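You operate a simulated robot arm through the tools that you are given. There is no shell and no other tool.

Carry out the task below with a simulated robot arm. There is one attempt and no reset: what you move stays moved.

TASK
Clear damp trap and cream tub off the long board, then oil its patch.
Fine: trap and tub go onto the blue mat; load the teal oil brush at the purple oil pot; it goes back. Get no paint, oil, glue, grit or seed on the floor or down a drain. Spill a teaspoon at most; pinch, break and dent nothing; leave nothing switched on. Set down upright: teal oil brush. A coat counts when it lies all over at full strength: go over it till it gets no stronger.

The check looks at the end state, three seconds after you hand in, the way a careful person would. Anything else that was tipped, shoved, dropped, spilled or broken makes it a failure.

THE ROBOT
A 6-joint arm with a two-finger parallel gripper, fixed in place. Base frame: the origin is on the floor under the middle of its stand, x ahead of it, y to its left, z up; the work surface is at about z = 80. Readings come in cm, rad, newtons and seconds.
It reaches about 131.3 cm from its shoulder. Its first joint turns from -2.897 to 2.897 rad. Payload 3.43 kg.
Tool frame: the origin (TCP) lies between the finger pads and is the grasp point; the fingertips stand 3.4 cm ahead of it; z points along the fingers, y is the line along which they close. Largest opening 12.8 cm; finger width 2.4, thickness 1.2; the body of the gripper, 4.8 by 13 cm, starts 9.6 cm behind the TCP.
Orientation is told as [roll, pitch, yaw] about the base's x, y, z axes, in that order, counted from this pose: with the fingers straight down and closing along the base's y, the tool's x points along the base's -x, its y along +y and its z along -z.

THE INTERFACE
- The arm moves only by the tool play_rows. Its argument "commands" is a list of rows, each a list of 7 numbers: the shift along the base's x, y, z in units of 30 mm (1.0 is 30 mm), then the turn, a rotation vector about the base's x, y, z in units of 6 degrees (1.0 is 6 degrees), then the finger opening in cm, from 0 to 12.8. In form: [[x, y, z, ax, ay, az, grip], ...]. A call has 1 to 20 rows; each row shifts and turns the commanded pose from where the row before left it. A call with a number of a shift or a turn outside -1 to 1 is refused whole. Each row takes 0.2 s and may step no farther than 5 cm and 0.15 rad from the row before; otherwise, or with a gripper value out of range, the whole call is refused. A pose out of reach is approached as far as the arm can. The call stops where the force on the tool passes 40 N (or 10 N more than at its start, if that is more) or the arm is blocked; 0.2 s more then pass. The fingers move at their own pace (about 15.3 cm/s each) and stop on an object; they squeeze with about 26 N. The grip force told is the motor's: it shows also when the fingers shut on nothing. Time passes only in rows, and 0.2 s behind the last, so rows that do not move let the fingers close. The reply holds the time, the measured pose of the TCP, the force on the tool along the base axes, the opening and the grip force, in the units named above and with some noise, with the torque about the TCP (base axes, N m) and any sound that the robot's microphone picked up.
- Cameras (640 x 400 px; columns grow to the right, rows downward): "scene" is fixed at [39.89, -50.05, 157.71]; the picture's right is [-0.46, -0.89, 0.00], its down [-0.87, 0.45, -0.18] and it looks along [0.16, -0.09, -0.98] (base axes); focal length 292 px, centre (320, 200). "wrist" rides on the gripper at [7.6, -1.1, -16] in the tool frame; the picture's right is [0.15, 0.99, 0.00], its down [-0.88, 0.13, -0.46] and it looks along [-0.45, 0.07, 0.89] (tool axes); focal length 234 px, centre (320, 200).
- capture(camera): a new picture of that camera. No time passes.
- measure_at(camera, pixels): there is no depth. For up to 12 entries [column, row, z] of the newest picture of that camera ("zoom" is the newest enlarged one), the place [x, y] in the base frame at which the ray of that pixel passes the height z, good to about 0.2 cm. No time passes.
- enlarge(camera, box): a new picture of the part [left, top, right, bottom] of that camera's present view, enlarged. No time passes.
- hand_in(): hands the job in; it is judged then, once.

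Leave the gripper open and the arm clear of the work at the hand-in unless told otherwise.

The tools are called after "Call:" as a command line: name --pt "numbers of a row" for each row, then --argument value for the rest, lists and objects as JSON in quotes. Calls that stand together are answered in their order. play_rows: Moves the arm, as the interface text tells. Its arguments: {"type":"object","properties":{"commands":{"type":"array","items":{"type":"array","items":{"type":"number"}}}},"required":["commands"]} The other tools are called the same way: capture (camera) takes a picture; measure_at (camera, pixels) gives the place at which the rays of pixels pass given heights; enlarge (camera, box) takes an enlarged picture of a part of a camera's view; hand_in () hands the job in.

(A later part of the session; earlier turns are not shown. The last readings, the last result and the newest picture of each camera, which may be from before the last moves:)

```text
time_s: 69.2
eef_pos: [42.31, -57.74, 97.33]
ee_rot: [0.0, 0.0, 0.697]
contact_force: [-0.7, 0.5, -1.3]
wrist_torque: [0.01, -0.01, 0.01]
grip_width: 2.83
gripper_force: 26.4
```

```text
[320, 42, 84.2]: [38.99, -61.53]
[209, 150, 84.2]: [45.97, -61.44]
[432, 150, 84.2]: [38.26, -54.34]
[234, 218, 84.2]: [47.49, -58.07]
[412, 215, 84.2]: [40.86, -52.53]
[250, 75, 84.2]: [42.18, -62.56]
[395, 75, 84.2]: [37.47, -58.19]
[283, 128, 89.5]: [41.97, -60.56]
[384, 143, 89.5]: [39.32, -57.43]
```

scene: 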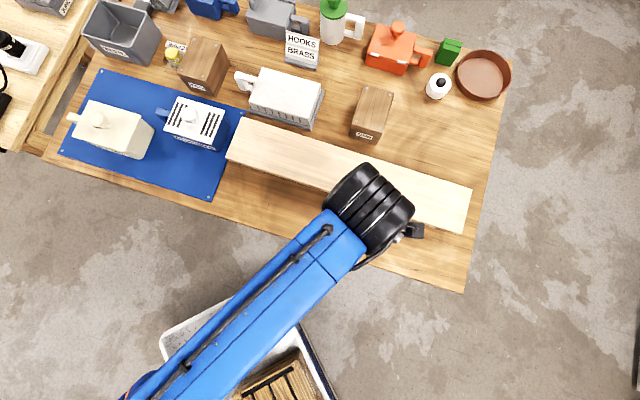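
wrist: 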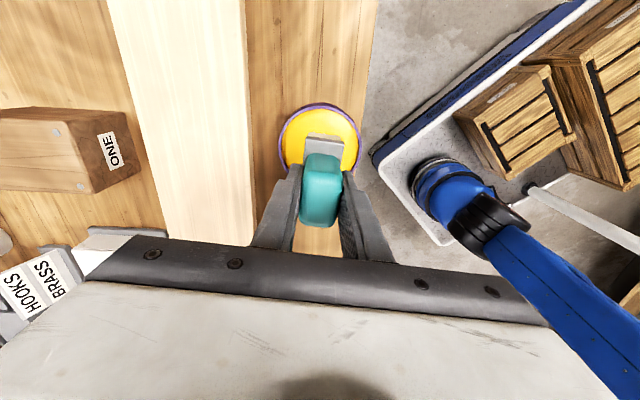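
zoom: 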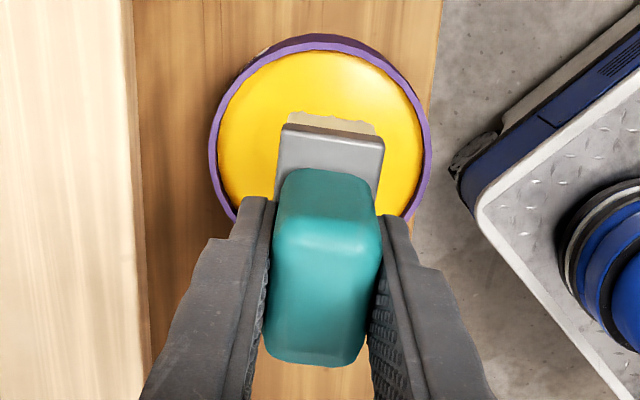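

Pot centre fits (42.45,-57.55); the TCP is on it. Lower the brush until bristle tips reach about z=83.5, and look.

Call:
play_rows --pt "0.04 0.06 -0.4 0 0 0 2.0" --pt "0 0 -0.6 0 0 0 2.0" --pt "0 0 -0.6 0 0 0 2.0" --pt "0 0 -0.4 0 0 0 2.0" --pt "0 0 0 0 0 0 2.0"

Call:
capture --camera "wrist"

Call:
enlarge --camera "wrist" --box '[250, 90, 390, 240]'

```text
time_s: 70.4
eef_pos: [42.39, -57.48, 91.48]
ee_rot: [-0.004, 0.001, 0.699]
contact_force: [1.2, -0.9, 36.1]
wrist_torque: [-0.02, 0.03, -0.02]
grip_width: 2.86
gripper_force: 25.7
```

```text
taken
```

wrist: 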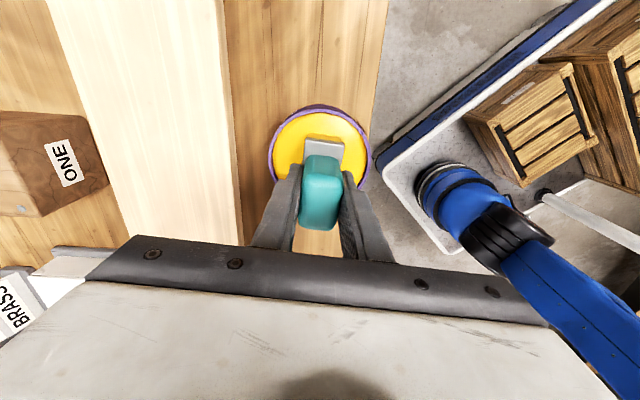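

```text
2.67 times, centred on (320, 165) of wrist
```

zoom: 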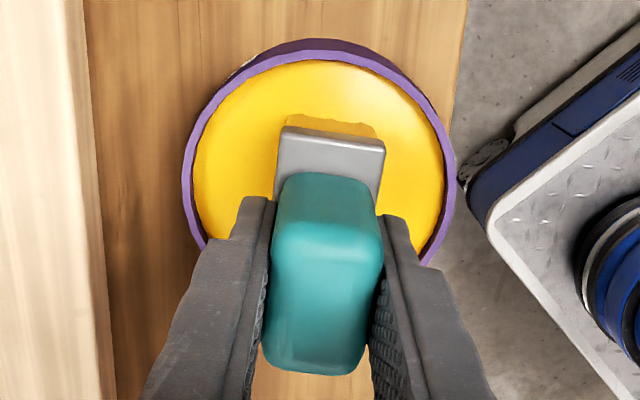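

Force is 36 N: the oil surface carries the bristles; they've turned yellow. Ease up 3 mm at once and check.

Call:
play_rows --pt "0 0 0.1 0 0 0 2.0" --pt "0 0 0 0 0 0 2.0"

Call:
enlarge --camera "wrist" --box '[250, 90, 390, 240]'

```text
time_s: 71.0
eef_pos: [42.42, -57.44, 91.53]
ee_rot: [0.002, 0.0, 0.697]
contact_force: [1.7, 0.4, 9.7]
wrist_torque: [-0.18, 0.16, 0.0]
grip_width: 2.87
gripper_force: 25.8
```

```text
2.67 times, centred on (320, 165) of wrist
```

zoom: 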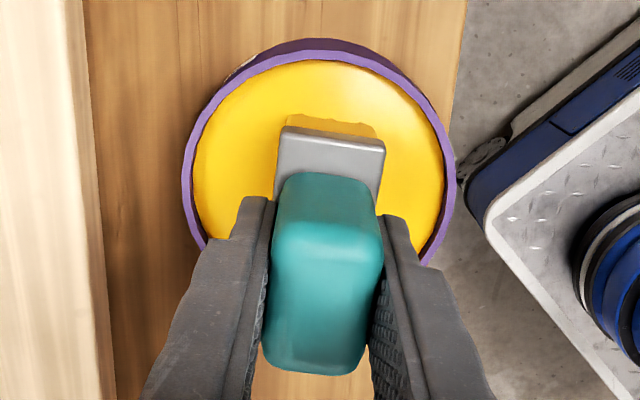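

Contact is light now (9.7 N). Wait briefly, then raise slowly a few centimetres over the pot and inspect for drips.

Call:
play_rows --pt "0 0 0 0 0 0 2.0" --pt "0 0 0.1 0 0 0 2.0" --pt "0 0 0.2 0 0 0 2.0" --pt "0 0 0.4 0 0 0 2.0" --pt "0 0 0.4 0 0 0 2.0" --pt "0 0 0 0 0 0 2.0" --pt "0 0 0 0 0 0 2.0" --pt "0 0 0 0 0 0 2.0" --pt "0 0 0 0 0 0 2.0"

Call:
enlarge --camera "wrist" --box '[250, 90, 390, 240]'

```text
time_s: 73.0
eef_pos: [42.49, -57.51, 95.05]
ee_rot: [0.0, 0.0, 0.699]
contact_force: [0.2, -0.2, -1.1]
wrist_torque: [0.01, 0.01, -0.03]
grip_width: 2.85
gripper_force: 26.5
```

```text
2.67 times, centred on (320, 165) of wrist
```

zoom: 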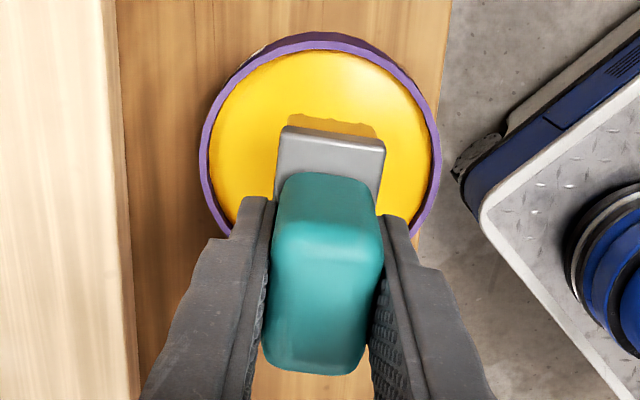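

Bristles are yellow and no drips show. Now test on the board: raise, cross to the board directly opposite (u≈-10.7, v≈-84), aligning yaw to 45°, staying above it.

Call:
play_rows --pt "0 0 0.7 0 0 0 2.0" --pt "0.4 -0.4 0.1 0 0 0.4 2.0" --pt "0.64 -0.64 0 0 0 0.433 2.0" --pt "0.64 -0.64 0 0 0 0 2.0" --pt "0.64 -0.64 0 0 0 0 2.0" --pt "0.6 -0.6 0 0 0 0 2.0" --pt "0.28 -0.28 0 0 0 0 2.0" --pt "0 0 0 0 0 0 2.0"

Call:
capture --camera "wrist"

Call:
capture --camera "scene"

```text
time_s: 74.8
eef_pos: [52.24, -67.06, 97.45]
ee_rot: [0.002, 0.0, 0.786]
contact_force: [-0.1, -1.1, -0.1]
wrist_torque: [0.0, 0.01, 0.0]
grip_width: 2.85
gripper_force: 26.1
```

```text
taken
```

wrist: 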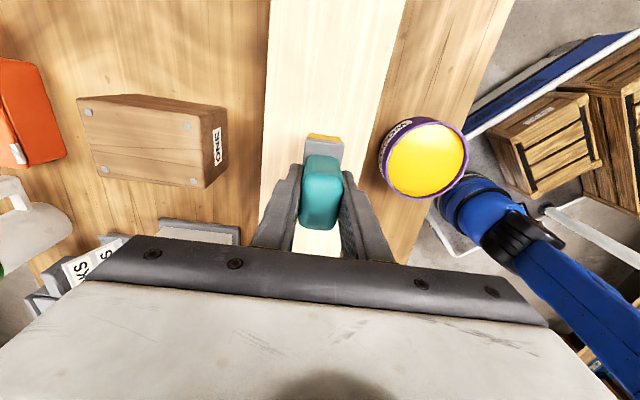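

```text
taken
```

scene: 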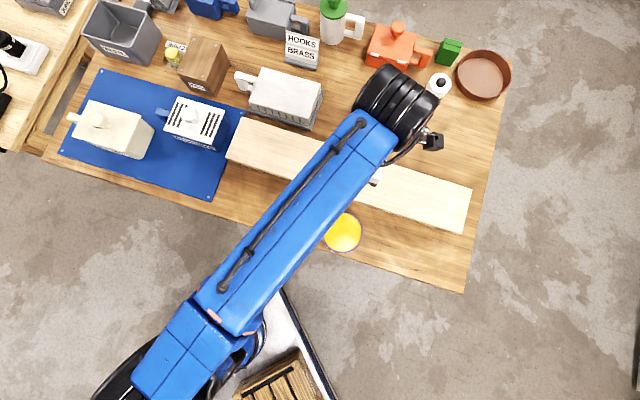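

Lower 2.7 cm, then feel for the board in small steps.

Call:
play_rows --pt "0 0 -0.4 0 0 0 2.0" --pt "0 0 -0.4 0 0 0 2.0" --pt "0 0 -0.1 0 0 0 2.0"

Call:
play_rows --pt "0 0 -0.06 0 0 0 2.0" --pt "0 0 -0.06 0 0 0 2.0"

```text
time_s: 75.6
eef_pos: [52.01, -67.15, 94.62]
ee_rot: [0.0, 0.002, 0.786]
contact_force: [-0.1, 0.4, 0.0]
wrist_torque: [0.02, 0.01, -0.02]
grip_width: 2.86
gripper_force: 25.7
```

```text
time_s: 76.2
eef_pos: [52.09, -67.18, 94.25]
ee_rot: [0.002, 0.001, 0.784]
contact_force: [0.7, 0.3, -0.7]
wrist_torque: [0.01, 0.04, 0.02]
grip_width: 2.85
gripper_force: 26.0
```

Call:
play_rows --pt "0 0 -0.05 0 0 0 2.0" --pt "0 0 -0.05 0 0 0 2.0"

```text
time_s: 76.8
eef_pos: [51.95, -67.16, 93.98]
ee_rot: [0.0, 0.0, 0.786]
contact_force: [-0.9, -1.0, -1.3]
wrist_torque: [0.03, 0.04, -0.03]
grip_width: 2.85
gripper_force: 26.2
```

Call:
play_rows --pt "0 0 -0.04 0 0 0 2.0" --pt "0 0 0 0 0 0 2.0"

```text
time_s: 77.4
eef_pos: [51.94, -67.18, 93.88]
ee_rot: [0.001, -0.001, 0.784]
contact_force: [1.0, -0.3, 2.0]
wrist_torque: [-0.08, 0.04, 0.0]
grip_width: 2.86
gripper_force: 26.3
```

Light contact (2 N) at z=93.88. Make a short test stroke across the board: 3 cm forward, 6 cm back, 3 cm forward.

Call:
play_rows --pt "-0.23 0.23 -0.02 0 0 0 2.0" --pt "-0.23 0.23 0 0 0 0 2.0" --pt "-0.23 0.23 0 0 0 0 2.0" --pt "0.23 -0.23 0 0 0 0 2.0" --pt "0.23 -0.23 0 0 0 0 2.0" --pt "0.23 -0.23 0 0 0 0 2.0" --pt "0.23 -0.23 0 0 0 0 2.0" --pt "0.23 -0.23 0 0 0 0 2.0" --pt "0.23 -0.23 0 0 0 0 2.0"

Call:
capture --camera "wrist"

Call:
enlarge --camera "wrist" --box '[230, 60, 420, 250]'

```text
time_s: 79.4
eef_pos: [54.15, -69.19, 93.97]
ee_rot: [0.0, -0.001, 0.785]
contact_force: [-5.3, 5.2, 17.7]
wrist_torque: [0.23, 0.44, -0.04]
grip_width: 2.85
gripper_force: 25.6
```

```text
taken
```

wrist: 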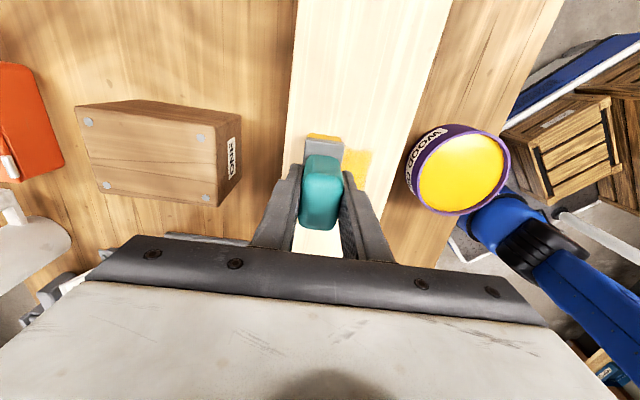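

```text
2.11 times, centred on (325, 155) of wrist
```

zoom: 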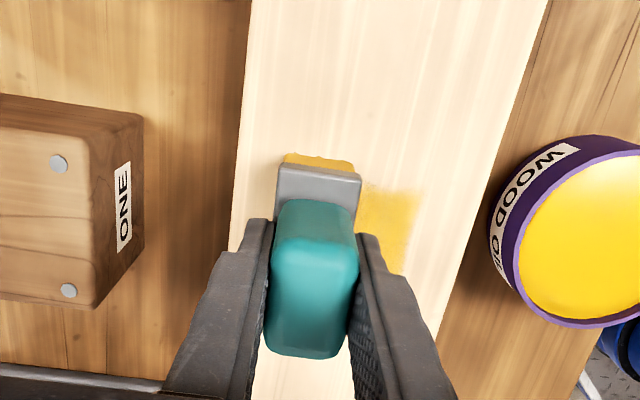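

A yellow film appears, but the push is 17.7 N - too hard. I lift off a little, and measure where the film ends.

Call:
measure_at --camera "zoom" --pixels '[[420, 195, 86.3], [402, 270, 86.3], [370, 188, 86.3], [250, 0, 86.3], [546, 0, 86.3], [465, 235, 86.3]]'

Call:
play_rows --pt "0 0 0.05 0 0 0 2.0" --pt "0 0 0 0 0 0 2.0"

```text
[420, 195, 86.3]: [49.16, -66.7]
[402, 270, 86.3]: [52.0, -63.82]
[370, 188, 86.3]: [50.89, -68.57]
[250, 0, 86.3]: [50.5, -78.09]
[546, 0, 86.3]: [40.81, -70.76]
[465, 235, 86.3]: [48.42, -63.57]
```

```text
time_s: 80.0
eef_pos: [54.2, -69.13, 93.89]
ee_rot: [0.002, 0.0, 0.785]
contact_force: [-0.4, 0.7, 2.7]
wrist_torque: [0.01, 0.07, -0.04]
grip_width: 2.83
gripper_force: 26.3
```

The film ends at v≈-81.9, though the brush reached about -79.7: so the patch seems to be a strip with its front boundary about 3 cm in from the board's front edge. Lift off and shift 9 cm along the board to see the film.

Call:
play_rows --pt "0 0 0.3 0 0 0 2.0" --pt "0 0 0.7 0 0 0 2.0" --pt "0.7 0.7 0.2 0 0 0 2.0" --pt "0.7 0.7 0 0 0 0 2.0" --pt "0.7 0.7 0 0 0 0 2.0" --pt "0 0 0 0 0 0 2.0"

Call:
capture --camera "wrist"

Call:
capture --camera "scene"

Call:
enlarge --camera "wrist" --box '[250, 0, 450, 180]'

```text
time_s: 81.4
eef_pos: [60.62, -62.86, 97.51]
ee_rot: [0.001, 0.002, 0.785]
contact_force: [-0.3, -0.2, -0.8]
wrist_torque: [0.02, 0.0, 0.01]
grip_width: 2.84
gripper_force: 26.4
```

```text
taken
```

wrist: 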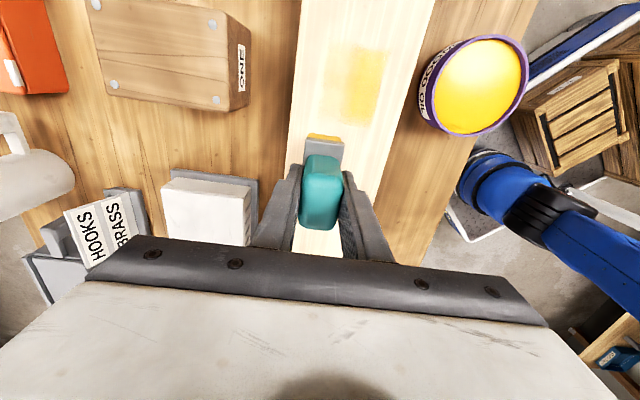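

```text
taken
```

scene: 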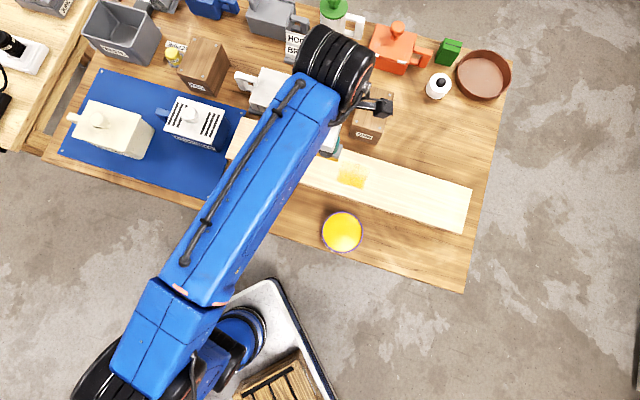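

```text
2.22 times, centred on (350, 90) of wrist
```

zoom: 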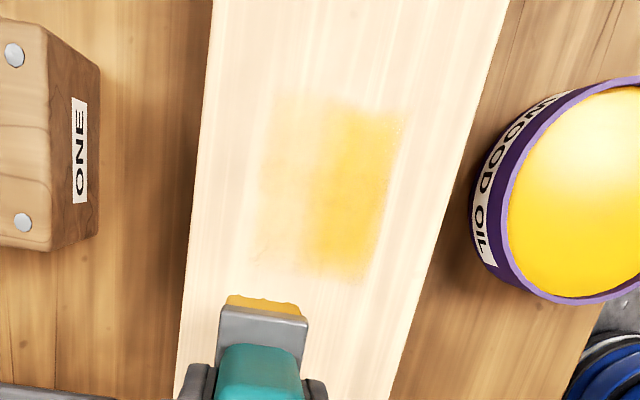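

The film is strong in one part and faint in the other. Measure its borders at the board height.

Call:
measure_at --camera "zoom" --pixels '[[400, 112, 86.3], [366, 272, 86.3], [325, 102, 86.3], [300, 268, 86.3], [262, 105, 86.3], [258, 245, 86.3], [212, 0, 86.3], [507, 0, 86.3], [187, 300, 86.3], [420, 300, 86.3]]'

```text
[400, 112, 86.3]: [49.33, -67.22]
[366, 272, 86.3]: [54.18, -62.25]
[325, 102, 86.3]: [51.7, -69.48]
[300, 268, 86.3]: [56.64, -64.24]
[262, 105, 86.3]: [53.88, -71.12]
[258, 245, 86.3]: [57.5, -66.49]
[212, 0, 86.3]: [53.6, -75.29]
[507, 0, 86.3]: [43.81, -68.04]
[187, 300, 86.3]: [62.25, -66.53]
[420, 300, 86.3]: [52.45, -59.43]
```

Call:
enlarge --camera "scene" --box '[320, 140, 400, 210]'

```text
5.71 times, centred on (360, 175) of scene
```

zoom: 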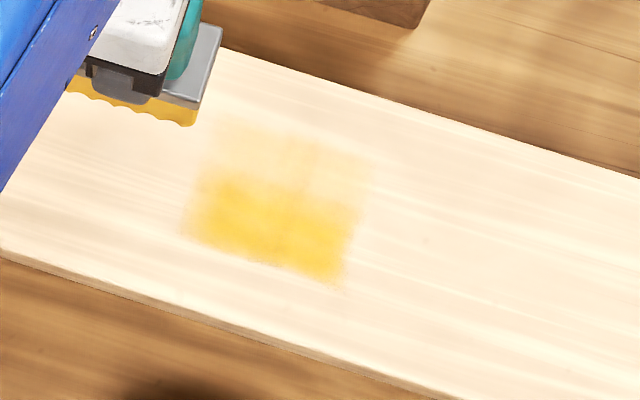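

Call:
measure_at --camera "zoom" --pixels '[[185, 232, 86.3], [342, 283, 86.3], [360, 210, 86.3], [205, 170, 86.3], [218, 115, 86.3], [375, 152, 86.3], [195, 120, 89], [20, 245, 86.3], [400, 376, 86.3], [400, 100, 86.3]]'

```text
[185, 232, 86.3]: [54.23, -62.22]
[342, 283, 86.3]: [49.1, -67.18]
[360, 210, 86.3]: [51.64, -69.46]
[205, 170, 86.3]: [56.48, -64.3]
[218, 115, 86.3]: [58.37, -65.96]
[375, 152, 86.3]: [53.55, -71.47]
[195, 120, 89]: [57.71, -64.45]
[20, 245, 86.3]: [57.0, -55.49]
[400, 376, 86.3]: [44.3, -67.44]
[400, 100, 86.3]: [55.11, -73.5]
```

The film shows as coarse cells: it is clipped at v≈-82.2 in front and about -88.1 at the back, i.e. a ~6 cm wide patch centred on the board, matching the brush's 6.2 cm length. I rotate the brush 90° (to yaw -45°) above the board so that one lane along the board covers the patch's width.

Call:
play_rows --pt "-0.035 0.035 0 0 0 -1 2.0" --pt "-0.035 0.035 0 0 0 -1 2.0" --pt "-0.035 0.035 0 0 0 -1 2.0" --pt "-0.035 0.035 0 0 0 -1 2.0" --pt "-0.035 0.035 0 0 0 -1 2.0" --pt "-0.035 0.035 0 0 0 -1 2.0" --pt "-0.035 0.035 0 0 0 -1 2.0" --pt "-0.035 0.035 0 0 0 -1 2.0" --pt "-0.035 0.035 0 0 0 -1 2.0" --pt "-0.035 0.035 0 0 0 -1 2.0" --pt "-0.035 0.035 0 0 0 -1 2.0" --pt "-0.035 0.035 0 0 0 -1 2.0" --pt "-0.035 0.035 0 0 0 -1 2.0" --pt "-0.035 0.035 0 0 0 -1 2.0" --pt "-0.035 0.035 0 0 0 -1 2.0" --pt "0 0 0 0 0 0 2.0"

Call:
capture --camera "wrist"

Call:
capture --camera "scene"

```text
time_s: 84.8
eef_pos: [58.65, -61.12, 97.58]
ee_rot: [-0.001, 0.0, -0.788]
contact_force: [-0.9, 0.6, 0.6]
wrist_torque: [0.03, -0.01, -0.01]
grip_width: 2.85
gripper_force: 26.1
```

```text
taken
```

wrist: 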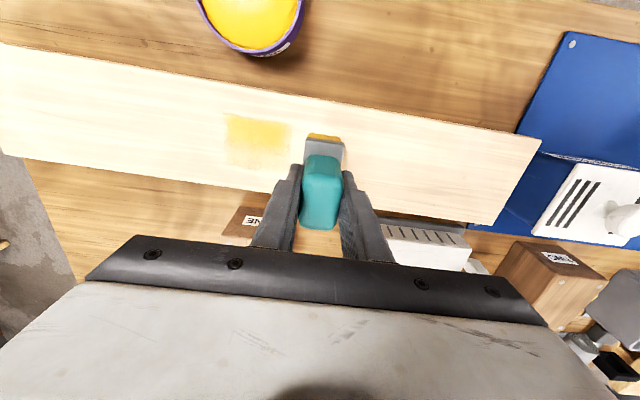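

```text
taken
```

scene: 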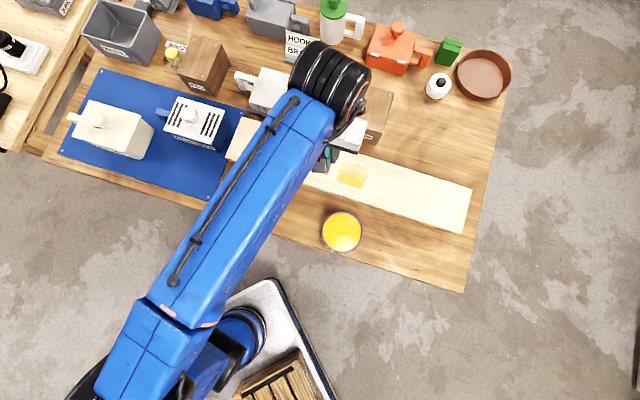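

Good viewpoint: the whole board and film are visible. Lower toward the board at u≈-1.7, v≈-85.1.

Call:
play_rows --pt "0.094 -0.094 -0.4 0 0 0 2.0" --pt "0 0 -0.4 0 0 0 2.0" --pt "0 0 -0.3 0 0 0 2.0" --pt "0 0 -0.06 0 0 0 2.0" --pt "0 0 0 0 0 0 2.0"

```text
time_s: 86.0
eef_pos: [59.08, -61.48, 94.01]
ee_rot: [0.001, 0.0, -0.785]
contact_force: [-0.1, -0.1, -0.6]
wrist_torque: [-0.02, -0.02, -0.04]
grip_width: 2.86
gripper_force: 26.8
```

Call:
play_rows --pt "0 0 -0.035 0 0 0 2.0" --pt "0 0 0 0 0 0 2.0"

```text
time_s: 86.6
eef_pos: [59.12, -61.47, 93.97]
ee_rot: [0.0, 0.0, -0.785]
contact_force: [0.7, 0.0, -0.1]
wrist_torque: [-0.03, -0.03, -0.02]
grip_width: 2.86
gripper_force: 26.3
```

Call:
play_rows --pt "0 0 -0.03 0 0 0 2.0" --pt "0 0 0 0 0 0 2.0"

```text
time_s: 87.2
eef_pos: [59.05, -61.56, 93.85]
ee_rot: [0.0, -0.001, -0.785]
contact_force: [2.6, -1.6, 8.1]
wrist_torque: [0.09, 0.01, -0.02]
grip_width: 2.84
gripper_force: 26.0
```

Contact 8 N. Stroke along the board toward the right to u≈-14 and look at the film.

Call:
play_rows --pt "-0.2 -0.2 0.01 0 0 0 2.0" --pt "-0.35 -0.35 0 0 0 0 2.0" --pt "-0.35 -0.35 0 0 0 0 2.0" --pt "-0.35 -0.35 0 0 0 0 2.0"

Call:
enlarge --camera "wrist" --box '[200, 40, 460, 240]'

```text
time_s: 88.2
eef_pos: [55.22, -65.18, 93.93]
ee_rot: [0.0, 0.0, -0.785]
contact_force: [0.2, 0.1, -0.2]
wrist_torque: [0.04, -0.04, -0.01]
grip_width: 2.87
gripper_force: 26.0
```

```text
2.00 times, centred on (330, 140) of wrist
```

zoom: 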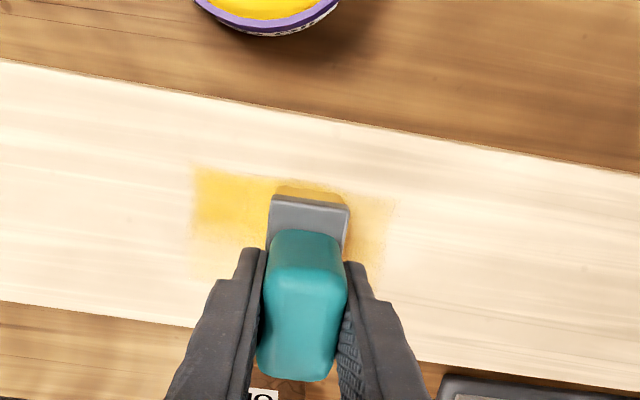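

Call:
measure_at --camera "zoom" --pixels '[[395, 200, 86.3], [385, 275, 86.3], [192, 170, 86.3], [192, 275, 86.3], [240, 172, 86.3], [360, 190, 86.3], [300, 110, 86.3], [500, 150, 86.3]]'

```text
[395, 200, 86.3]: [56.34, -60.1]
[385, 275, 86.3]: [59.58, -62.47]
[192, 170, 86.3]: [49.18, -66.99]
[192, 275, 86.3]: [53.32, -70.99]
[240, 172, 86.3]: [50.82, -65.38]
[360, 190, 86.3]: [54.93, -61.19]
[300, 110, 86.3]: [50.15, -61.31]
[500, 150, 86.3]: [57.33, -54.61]
```

The film reaches u≈-2.3 on that side, limited by where the stroke began. Restore contact and stroke the other way, toward the left, to find the patch's end.

Call:
play_rows --pt "0 0 -0.012 0 0 0 2.0" --pt "0.35 0.35 0 0 0 0 2.0" --pt "0.35 0.35 0 0 0 0 2.0" --pt "0.35 0.35 0 0 0 0 2.0" --pt "0.35 0.35 0 0 0 0 2.0" --pt "0.35 0.35 0 0 0 0 2.0"

Call:
enlarge --camera "wrist" --box '[160, 40, 460, 240]'

```text
time_s: 89.6
eef_pos: [60.61, -59.97, 93.92]
ee_rot: [0.001, -0.001, -0.787]
contact_force: [0.0, -0.5, 0.4]
wrist_torque: [-0.01, -0.02, 0.0]
grip_width: 2.85
gripper_force: 26.3
```

```text
2.00 times, centred on (310, 140) of wrist
```

zoom: 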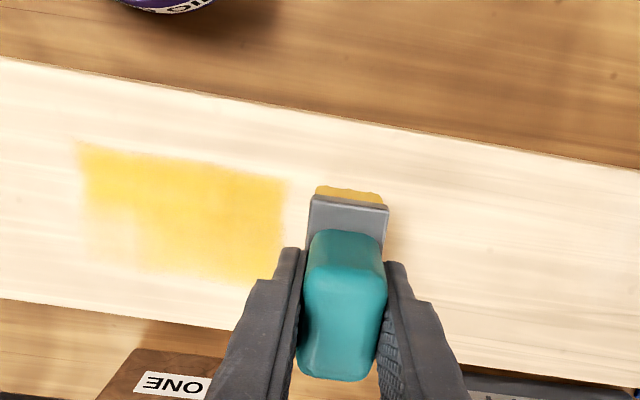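

The film now clearly stops at u≈-2.2 although the brush went beyond, so the patch is roughly u -12.7 to -2.2, v -82.2 to -88, centred on the board. I measure its corners, then go back over it with slightly more pressure.

Call:
measure_at --camera "zoom" --pixels '[[80, 145, 86.3], [288, 182, 86.3], [278, 280, 86.3], [100, 265, 86.3], [180, 160, 86.3]]'

Call:
play_rows --pt "0 0 -0.01 0 0 0 2.0" --pt "-0.3 -0.3 0 0 0 0 2.0" --pt "-0.35 -0.35 0 0 0 0 2.0" --pt "-0.35 -0.35 0 0 0 0 2.0" --pt "-0.35 -0.35 0 0 0 0 2.0"

```text
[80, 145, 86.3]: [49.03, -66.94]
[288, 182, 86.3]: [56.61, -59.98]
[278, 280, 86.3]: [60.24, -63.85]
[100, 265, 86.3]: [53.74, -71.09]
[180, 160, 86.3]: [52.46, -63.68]
```

```text
time_s: 90.8
eef_pos: [56.65, -63.93, 93.86]
ee_rot: [0.0, 0.0, -0.785]
contact_force: [2.7, 1.4, 5.5]
wrist_torque: [0.16, -0.06, -0.03]
grip_width: 2.88
gripper_force: 26.1
```

Force 5.5 N. Continue to the right end of the patch and back to the left end.

Call:
play_rows --pt "-0.328 -0.328 0 0 0 0 2.0" --pt "-0.328 -0.328 0 0 0 0 2.0" --pt "-0.328 -0.328 0 0 0 0 2.0" --pt "-0.328 -0.328 0 0 0 0 2.0" --pt "-0.328 -0.328 0 0 0 0 2.0" --pt "-0.328 -0.328 0 0 0 0 2.0"

Call:
play_rows --pt "0.354 0.354 0 0 0 0 2.0" --pt "0.354 0.354 0 0 0 0 2.0" --pt "0.354 0.354 0 0 0 0 2.0" --pt "0.354 0.354 0 0 0 0 2.0" --pt "0.354 0.354 0 0 0 0 2.0" --pt "0.354 0.354 0 0 0 0 2.0" --pt "0.354 0.354 0 0 0 0 2.0" --pt "0.354 0.354 0 0 0 0 2.0"

Call:
enlarge --camera "wrist" --box '[160, 40, 460, 240]'

```text
time_s: 92.2
eef_pos: [50.78, -69.86, 93.78]
ee_rot: [-0.001, -0.002, -0.785]
contact_force: [5.5, 3.7, 20.1]
wrist_torque: [0.43, -0.15, -0.03]
grip_width: 2.83
gripper_force: 26.0
```

```text
time_s: 94.0
eef_pos: [59.0, -61.43, 93.93]
ee_rot: [-0.001, 0.0, -0.786]
contact_force: [-0.8, 0.3, 1.4]
wrist_torque: [-0.05, 0.03, -0.02]
grip_width: 2.86
gripper_force: 26.3
```

```text
2.00 times, centred on (310, 140) of wrist
```

zoom: 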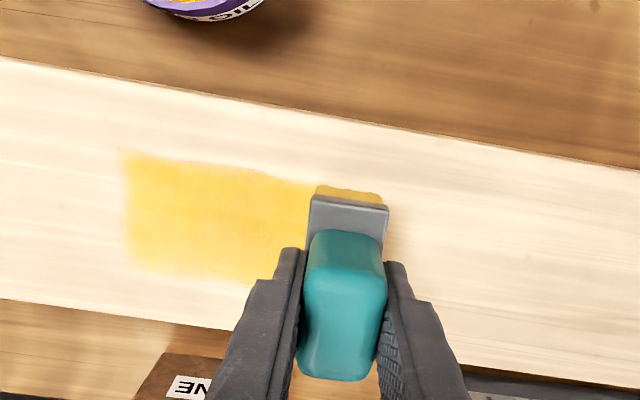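

The film is now fairly even. Force rose toward the right end (20 N) and fell toward the left (1.4 N); I'll compensate the slope. Now reload: lift, cross to above the pot.

Call:
play_rows --pt "0 0 0.3 0 0 0 2.0" --pt "0 0 0.6 0 0 0 2.0" --pt "0 0 0.4 0 0 0 2.0" --pt "-0.6 0.13 0 0 0 0 2.0" --pt "-0.8 0.2 0 0 0 0 2.0" --pt "-0.8 0.2 0 0 0 0 2.0" --pt "-0.8 0.2 0 0 0 0 2.0" --pt "-0.8 0.2 0 0 0 0 2.0" --pt "-0.8 0.2 0 0 0 0 2.0" --pt "-0.6 0.16 0 0 0 0 2.0" --pt "-0.317 0 0 0 0 0 2.0" --pt "0 0 0 0 0 0 2.0"

Call:
capture --camera "wrist"

Call:
capture --camera "scene"

```text
time_s: 96.6
eef_pos: [42.66, -57.42, 97.78]
ee_rot: [0.001, 0.002, -0.786]
contact_force: [0.2, 0.7, -1.0]
wrist_torque: [0.02, -0.04, 0.02]
grip_width: 2.88
gripper_force: 25.7
```

```text
taken
```

wrist: 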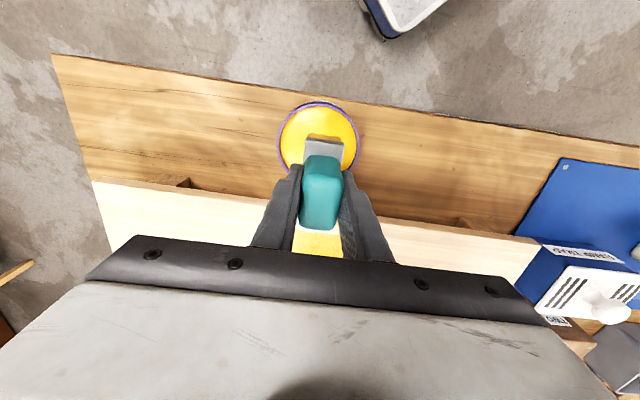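

```text
taken
```

scene: 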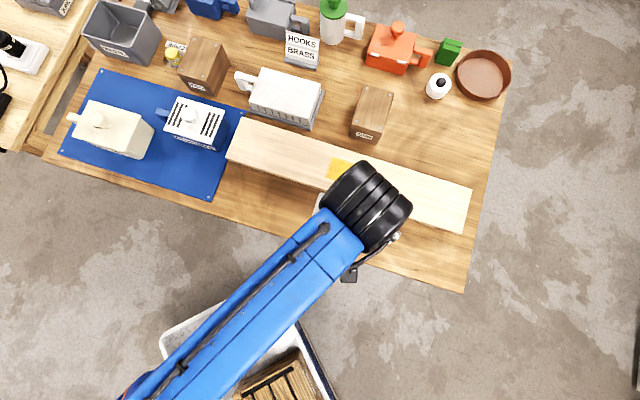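

Centred over the pot. Lower to just above the oil, then touch in small steps.

Call:
play_rows --pt "-0.07 -0.04 -0.5 0 0 0 2.0" --pt "0 0 -0.7 0 0 0 2.0" --pt "0 0 -0.6 0 0 0 2.0" --pt "0 0 -0.2 0 0 0 2.0" --pt "0 0 0 0 0 0 2.0"

Call:
play_rows --pt "0 0 -0.05 0 0 0 2.0" --pt "0 0 0 0 0 0 2.0"

```text
time_s: 97.8
eef_pos: [42.34, -57.66, 91.75]
ee_rot: [0.0, 0.001, -0.785]
contact_force: [-0.7, 1.1, -1.5]
wrist_torque: [0.03, 0.03, -0.02]
grip_width: 2.82
gripper_force: 26.5
```

```text
time_s: 98.4
eef_pos: [42.37, -57.55, 91.58]
ee_rot: [0.0, 0.0, -0.786]
contact_force: [-0.1, -0.4, 3.9]
wrist_torque: [-0.02, 0.02, -0.05]
grip_width: 2.85
gripper_force: 26.3
```

Light contact with the oil (3.9 N). Hold briefly, then raise slowly and let it drain over the pot.

Call:
play_rows --pt "0 0 -0.01 0 0 0 2.0" --pt "0 0 0 0 0 0 2.0" --pt "0 0 0 0 0 0 2.0" --pt "0 0 0.1 0 0 0 2.0" --pt "0 0 0.2 0 0 0 2.0" --pt "0 0 0.3 0 0 0 2.0" --pt "0 0 0 0 0 0 2.0" --pt "0 0 0 0 0 0 2.0" --pt "0 0 0 0 0 0 2.0" --pt "0 0 0 0 0 0 2.0" --pt "0 0 0.6 0 0 0 2.0" --pt "0 0 0.8 0 0 0 2.0" --pt "0 0 0 0 0 0 2.0"

Call:
capture --camera "wrist"

Call:
enlarge --camera "wrist" --box '[240, 80, 400, 260]'

```text
time_s: 101.2
eef_pos: [42.36, -57.66, 97.56]
ee_rot: [-0.001, 0.0, -0.785]
contact_force: [0.0, -0.5, -0.9]
wrist_torque: [0.01, 0.0, 0.01]
grip_width: 2.86
gripper_force: 26.4
```

```text
taken
```

wrist: 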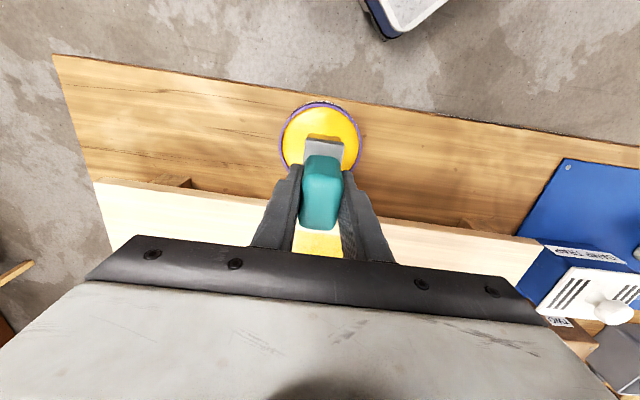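

```text
2.22 times, centred on (320, 170) of wrist
```

zoom: 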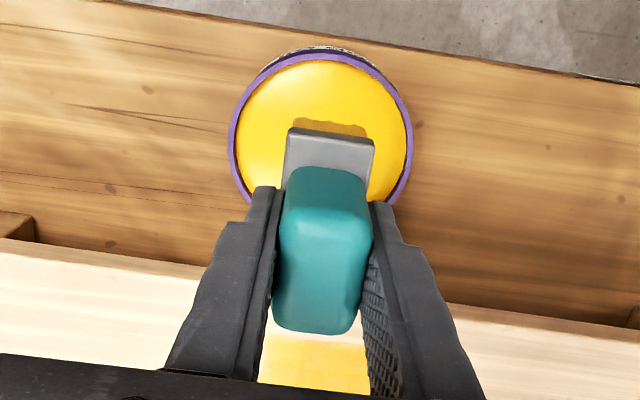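

Reloaded, no drip. Move over the right end of the patch (u≈-12.6, v≈-84.7) and lower to just above the board.

Call:
play_rows --pt "0.3 -0.39 0 0 0 0 2.0" --pt "0.53 -0.69 0 0 0 0 2.0" --pt "0.57 -0.74 0 0 0 0 2.0" --pt "0.57 -0.74 0 0 0 0 2.0" --pt "0.55 -0.7 0 0 0 0 2.0" --pt "0.36 -0.453 0 0 0 0 2.0" --pt "0 0 -0.4 0 0 0 2.0" --pt "0 0 -0.5 0 0 0 2.0" --pt "0 0 -0.26 0 0 0 2.0" --pt "0 0 0 0 0 0 2.0"

```text
time_s: 103.4
eef_pos: [51.01, -68.87, 94.07]
ee_rot: [0.0, 0.0, -0.786]
contact_force: [-0.2, 0.2, -1.3]
wrist_torque: [0.01, 0.04, 0.01]
grip_width: 2.85
gripper_force: 26.0
```

Call:
play_rows --pt "0 0 -0.05 0 0 0 2.0" --pt "0 0 0 0 0 0 2.0"

```text
time_s: 104.0
eef_pos: [50.95, -68.84, 94.0]
ee_rot: [0.0, 0.0, -0.786]
contact_force: [-1.0, 0.3, -0.7]
wrist_torque: [-0.01, 0.01, -0.04]
grip_width: 2.85
gripper_force: 25.3
```

Call:
play_rows --pt "0 0 -0.03 0 0 0 2.0" --pt "0 0 0 0 0 0 2.0"

```text
time_s: 104.6
eef_pos: [50.93, -68.82, 93.85]
ee_rot: [-0.002, -0.001, -0.785]
contact_force: [-0.4, -0.8, 2.0]
wrist_torque: [-0.09, 0.03, 0.0]
grip_width: 2.87
gripper_force: 25.9
```

Contact (2 N). Press a hair more and stroke to the left end with slope compensation.

Call:
play_rows --pt "0 0 -0.01 0 0 0 2.0" --pt "0.3 0.3 -0.002 0 0 0 2.0" --pt "0.33 0.33 -0.003 0 0 0 2.0" --pt "0.33 0.33 -0.003 0 0 0 2.0" --pt "0.33 0.33 -0.003 0 0 0 2.0" --pt "0.33 0.33 -0.003 0 0 0 2.0" --pt "0.33 0.33 -0.003 0 0 0 2.0" --pt "0.33 0.33 -0.003 0 0 0 2.0" --pt "0.33 0.33 -0.003 0 0 0 2.0"

Call:
enlarge --camera "wrist" --box '[160, 40, 460, 240]'

```text
time_s: 106.6
eef_pos: [58.8, -60.92, 93.92]
ee_rot: [0.002, -0.002, -0.788]
contact_force: [-7.7, -8.2, 33.9]
wrist_torque: [-0.19, 0.65, 0.02]
grip_width: 2.84
gripper_force: 25.8
```

```text
2.00 times, centred on (310, 140) of wrist
```

zoom: 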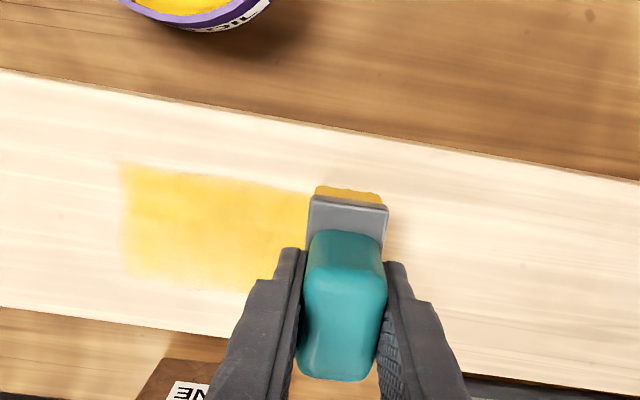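

Force went to 34 N: the surface is level after all, so no compensation needed. Ease up and stroke back to the right at constant height.

Call:
play_rows --pt "0 0 0.025 0 0 0 2.0" --pt "-0.33 -0.33 0 0 0 0 2.0" --pt "-0.33 -0.33 0 0 0 0 2.0" --pt "-0.33 -0.33 0 0 0 0 2.0" --pt "-0.33 -0.33 0 0 0 0 2.0"

Call:
play_rows --pt "-0.33 -0.33 0 0 0 0 2.0" --pt "-0.33 -0.33 0 0 0 0 2.0" --pt "-0.33 -0.33 0 0 0 0 2.0" --pt "-0.33 -0.33 0 0 0 0 2.0"

Call:
enlarge --camera "wrist" --box '[200, 40, 500, 240]'

```text
time_s: 107.8
eef_pos: [54.82, -64.78, 93.83]
ee_rot: [0.0, 0.0, -0.785]
contact_force: [5.6, 5.7, 19.6]
wrist_torque: [0.35, -0.42, 0.04]
grip_width: 2.84
gripper_force: 25.7
```

```text
time_s: 108.8
eef_pos: [50.84, -68.79, 93.9]
ee_rot: [-0.001, -0.001, -0.787]
contact_force: [3.2, 3.2, 12.9]
wrist_torque: [0.14, -0.23, 0.03]
grip_width: 2.84
gripper_force: 25.5
```

```text
2.00 times, centred on (350, 140) of wrist
```

zoom: 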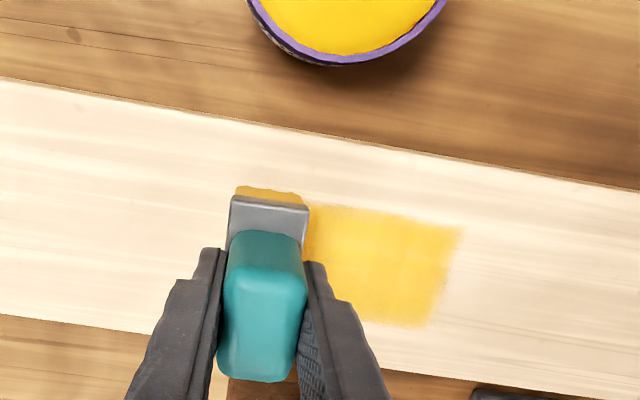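

The film is more even and yellow. Shift the lane 1 cm toward the back and stroke over again both ways with slightly less pressure.

Call:
play_rows --pt "0.12 -0.12 0.012 0 0 0 2.0" --pt "0.12 -0.12 0 0 0 0 2.0" --pt "0.33 0.33 0 0 0 0 2.0" --pt "0.33 0.33 0 0 0 0 2.0" --pt "0.33 0.33 0 0 0 0 2.0" --pt "0.33 0.33 0 0 0 0 2.0"

Call:
play_rows --pt "0.33 0.33 0 0 0 0 2.0" --pt "0.33 0.33 0 0 0 0 2.0" --pt "0.33 0.33 0 0 0 0 2.0" --pt "0.33 0.33 0 0 0 0 2.0"

Call:
enlarge --camera "wrist" --box '[160, 40, 460, 240]'

```text
time_s: 110.2
eef_pos: [55.61, -65.56, 93.93]
ee_rot: [0.001, 0.001, -0.785]
contact_force: [0.0, -0.6, -0.5]
wrist_torque: [0.01, -0.01, -0.01]
grip_width: 2.86
gripper_force: 26.2
```

```text
time_s: 111.2
eef_pos: [59.56, -61.71, 93.79]
ee_rot: [-0.001, 0.001, -0.787]
contact_force: [-1.2, -0.3, 1.3]
wrist_torque: [-0.06, 0.0, 0.0]
grip_width: 2.85
gripper_force: 25.5
```

```text
2.00 times, centred on (310, 140) of wrist
```

zoom: 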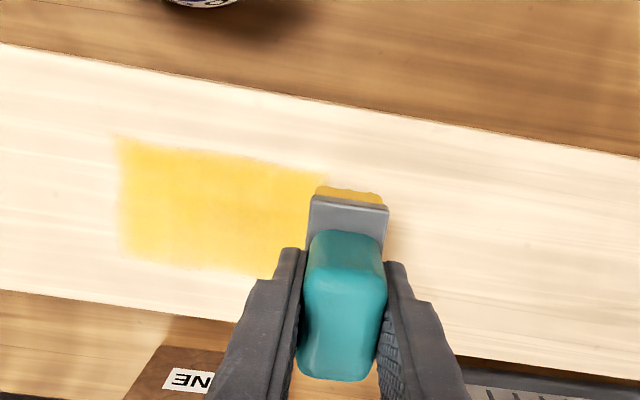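

Pressure was nearly nil on that lane. Press ~0.4 mm more and stroke back.

Call:
play_rows --pt "0 0 -0.012 0 0 0 2.0" --pt "-0.33 -0.33 0 0 0 0 2.0" --pt "-0.33 -0.33 0 0 0 0 2.0" --pt "-0.33 -0.33 0 0 0 0 2.0" --pt "-0.33 -0.33 0 0 0 0 2.0" --pt "-0.33 -0.33 0 0 0 0 2.0" --pt "-0.33 -0.33 0 0 0 0 2.0" --pt "-0.33 -0.33 0 0 0 0 2.0" --pt "-0.33 -0.33 0 0 0 0 2.0"

Call:
enlarge --camera "wrist" --box '[200, 40, 500, 240]'

```text
time_s: 113.2
eef_pos: [51.71, -69.65, 93.94]
ee_rot: [0.0, -0.001, -0.784]
contact_force: [4.4, 2.3, 15.8]
wrist_torque: [0.18, -0.31, 0.01]
grip_width: 2.84
gripper_force: 26.2
```

```text
2.00 times, centred on (350, 140) of wrist
```

zoom: 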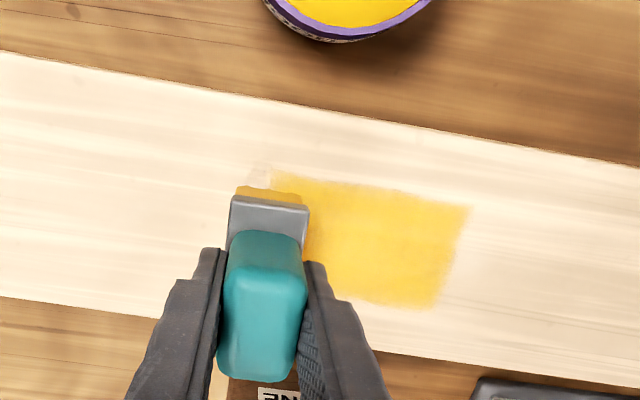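

Now I notice a pale spot near (258,175) in the zoom, at the patch's front right corner. Lift off and move aside to view the whole film.

Call:
play_rows --pt "0 0 0.3 0 0 0 2.0" --pt "0 0 0.7 0 0 0 2.0" --pt "0.6 0.6 0 0 0 0 2.0" --pt "0.9 0.9 0 0 0 0 2.0" --pt "0.9 0.9 0 0 0 0 2.0" --pt "0.9 0.9 0 0 0 0 2.0" --pt "0.6 0.6 0 0 0 0 2.0" --pt "0 0 0 0 0 0 2.0"

Call:
capture --camera "wrist"

Call:
enlarge --camera "wrist" --box '[130, 60, 330, 210]'

Call:
enlarge --camera "scene" --box '[310, 135, 400, 205]'

```text
time_s: 115.0
eef_pos: [63.41, -57.95, 96.8]
ee_rot: [-0.001, 0.001, -0.786]
contact_force: [0.7, 0.2, -1.3]
wrist_torque: [0.03, -0.04, 0.0]
grip_width: 2.86
gripper_force: 26.0
```

```text
taken
```

wrist: 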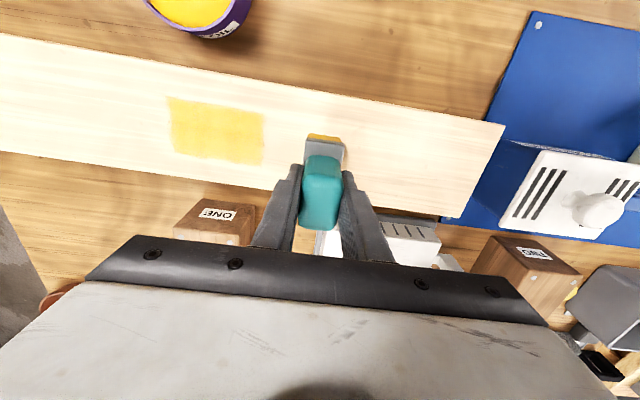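

```text
2.67 times, centred on (230, 135) of wrist
```

zoom: 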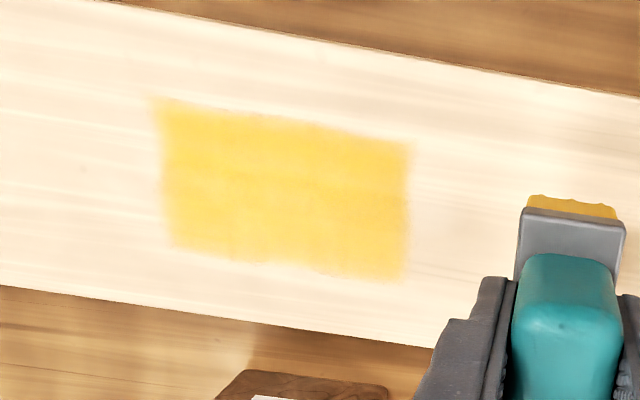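

```text
5.71 times, centred on (355, 170) of scene
```

zoom: 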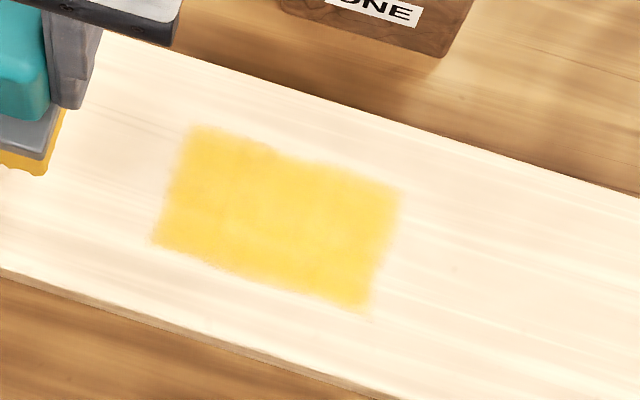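

The film is now an even rectangle with soft edges. To be sure of full strength I reload and go over it again. Move to above the pot.

Call:
play_rows --pt "-0.6 0.01 0.2 0 0 0 2.0" --pt "-0.9 0.016 0 0 0 0 2.0" --pt "-0.9 0.016 0 0 0 0 2.0" --pt "-0.9 0.016 0 0 0 0 2.0" --pt "-0.9 0.016 0 0 0 0 2.0" --pt "-0.9 0.016 0 0 0 0 2.0" --pt "-0.9 0.016 0 0 0 0 2.0" --pt "-0.6 0.01 0 0 0 0 2.0" --pt "-0.29 0.01 0 0 0 0 2.0" --pt "0 0 0 0 0 0 2.0"

```text
time_s: 117.2
eef_pos: [42.4, -57.54, 97.25]
ee_rot: [0.0, 0.001, -0.786]
contact_force: [-1.0, -0.8, -0.5]
wrist_torque: [-0.03, 0.01, 0.02]
grip_width: 2.83
gripper_force: 25.7
```

Over the pot centre. Lower to just above the oil and then touch.

Call:
play_rows --pt "0 0 -0.5 0 0 0 2.0" --pt "0 0 -0.7 0 0 0 2.0" --pt "0 0 -0.5 0 0 0 2.0" --pt "0 0 -0.13 0 0 0 2.0" --pt "0 0 0 0 0 0 2.0"

Call:
play_rows --pt "0 0 -0.05 0 0 0 2.0" --pt "0 0 0 0 0 0 2.0"

```text
time_s: 118.4
eef_pos: [42.51, -57.52, 91.93]
ee_rot: [-0.001, 0.0, -0.785]
contact_force: [0.5, 1.0, -0.8]
wrist_torque: [-0.03, -0.01, 0.01]
grip_width: 2.82
gripper_force: 25.3
```

```text
time_s: 119.0
eef_pos: [42.54, -57.44, 91.86]
ee_rot: [-0.001, 0.001, -0.786]
contact_force: [-0.4, -0.2, -0.4]
wrist_torque: [-0.03, 0.0, 0.01]
grip_width: 2.85
gripper_force: 25.7
```

Call:
play_rows --pt "0 0 -0.05 0 0 0 2.0" --pt "0 0 -0.03 0 0 0 2.0" --pt "0 0 0 0 0 0 2.0"

```text
time_s: 119.8
eef_pos: [42.67, -57.47, 91.72]
ee_rot: [0.0, 0.0, -0.786]
contact_force: [-0.5, -0.4, 1.6]
wrist_torque: [-0.03, 0.0, 0.01]
grip_width: 2.87
gripper_force: 26.8
```

Contact (1.6 N). Press slightly, hold, then raise slowly and drain.

Call:
play_rows --pt "0 0 -0.015 0 0 0 2.0" --pt "0 0 0 0 0 0 2.0" --pt "0 0 0 0 0 0 2.0" --pt "0 0 0.1 0 0 0 2.0" --pt "0 0 0.2 0 0 0 2.0" --pt "0 0 0.3 0 0 0 2.0" --pt "0 0 0 0 0 0 2.0" --pt "0 0 0 0 0 0 2.0" --pt "0 0 0 0 0 0 2.0" --pt "0 0 0 0 0 0 2.0" --pt "0 0 0.6 0 0 0 2.0" --pt "0 0 0.75 0 0 0 2.0"

Call:
capture --camera "scene"

```text
time_s: 122.4
eef_pos: [42.58, -57.64, 97.43]
ee_rot: [0.0, 0.001, -0.784]
contact_force: [0.2, 0.9, -0.5]
wrist_torque: [0.03, 0.03, 0.01]
grip_width: 2.87
gripper_force: 26.0
```

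```text
taken
```

scene: 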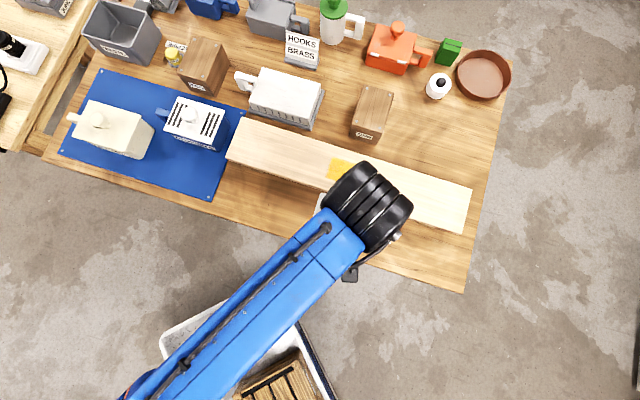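

Move over the patch's right end (u≈-12.6, v≈-85.1) and lower.

Call:
play_rows --pt "0.3 -0.39 0 0 0 0 2.0" --pt "0.53 -0.7 0 0 0 0 2.0" --pt "0.57 -0.76 0 0 0 0 2.0" --pt "0.57 -0.76 0 0 0 0 2.0" --pt "0.55 -0.75 0 0 0 0 2.0" --pt "0.38 -0.46 0 0 0 0 2.0" --pt "0 0 -0.4 0 0 0 2.0" --pt "0 0 -0.5 0 0 0 2.0" --pt "0 0 -0.24 0 0 0 2.0" --pt "0 0 0 0 0 0 2.0"

Call:
play_rows --pt "0 0 -0.03 0 0 0 2.0" --pt "0 0 0 0 0 0 2.0"

```text
time_s: 124.6
eef_pos: [51.48, -69.0, 93.92]
ee_rot: [0.001, 0.001, -0.787]
contact_force: [-0.2, -1.1, -1.3]
wrist_torque: [0.01, 0.0, 0.01]
grip_width: 2.84
gripper_force: 26.2
```

```text
time_s: 125.2
eef_pos: [51.38, -68.9, 93.84]
ee_rot: [-0.001, 0.0, -0.784]
contact_force: [-0.2, -0.2, 1.2]
wrist_torque: [-0.03, -0.06, 0.06]
grip_width: 2.82
gripper_force: 26.1
```

Contact. Press a hair and stroke left, then back right, at ~10 N.

Call:
play_rows --pt "0 0 -0.01 0 0 0 2.0" --pt "0.3 0.3 0 0 0 0 2.0" --pt "0.33 0.33 0 0 0 0 2.0" --pt "0.33 0.33 0 0 0 0 2.0" --pt "0.33 0.33 0 0 0 0 2.0" --pt "0.33 0.33 0 0 0 0 2.0" --pt "0.33 0.33 0 0 0 0 2.0" --pt "0.33 0.33 0 0 0 0 2.0" --pt "0.33 0.33 0 0 0 0 2.0"

Call:
enlarge --camera "wrist" --box '[160, 40, 460, 240]'

```text
time_s: 127.2
eef_pos: [59.15, -61.18, 93.87]
ee_rot: [-0.001, 0.0, -0.788]
contact_force: [-2.7, -2.1, 11.5]
wrist_torque: [-0.19, 0.06, -0.06]
grip_width: 2.87
gripper_force: 25.7
```

```text
2.00 times, centred on (310, 140) of wrist
```

zoom: 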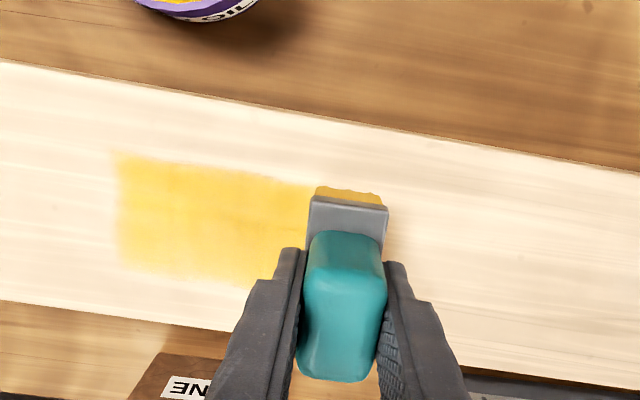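

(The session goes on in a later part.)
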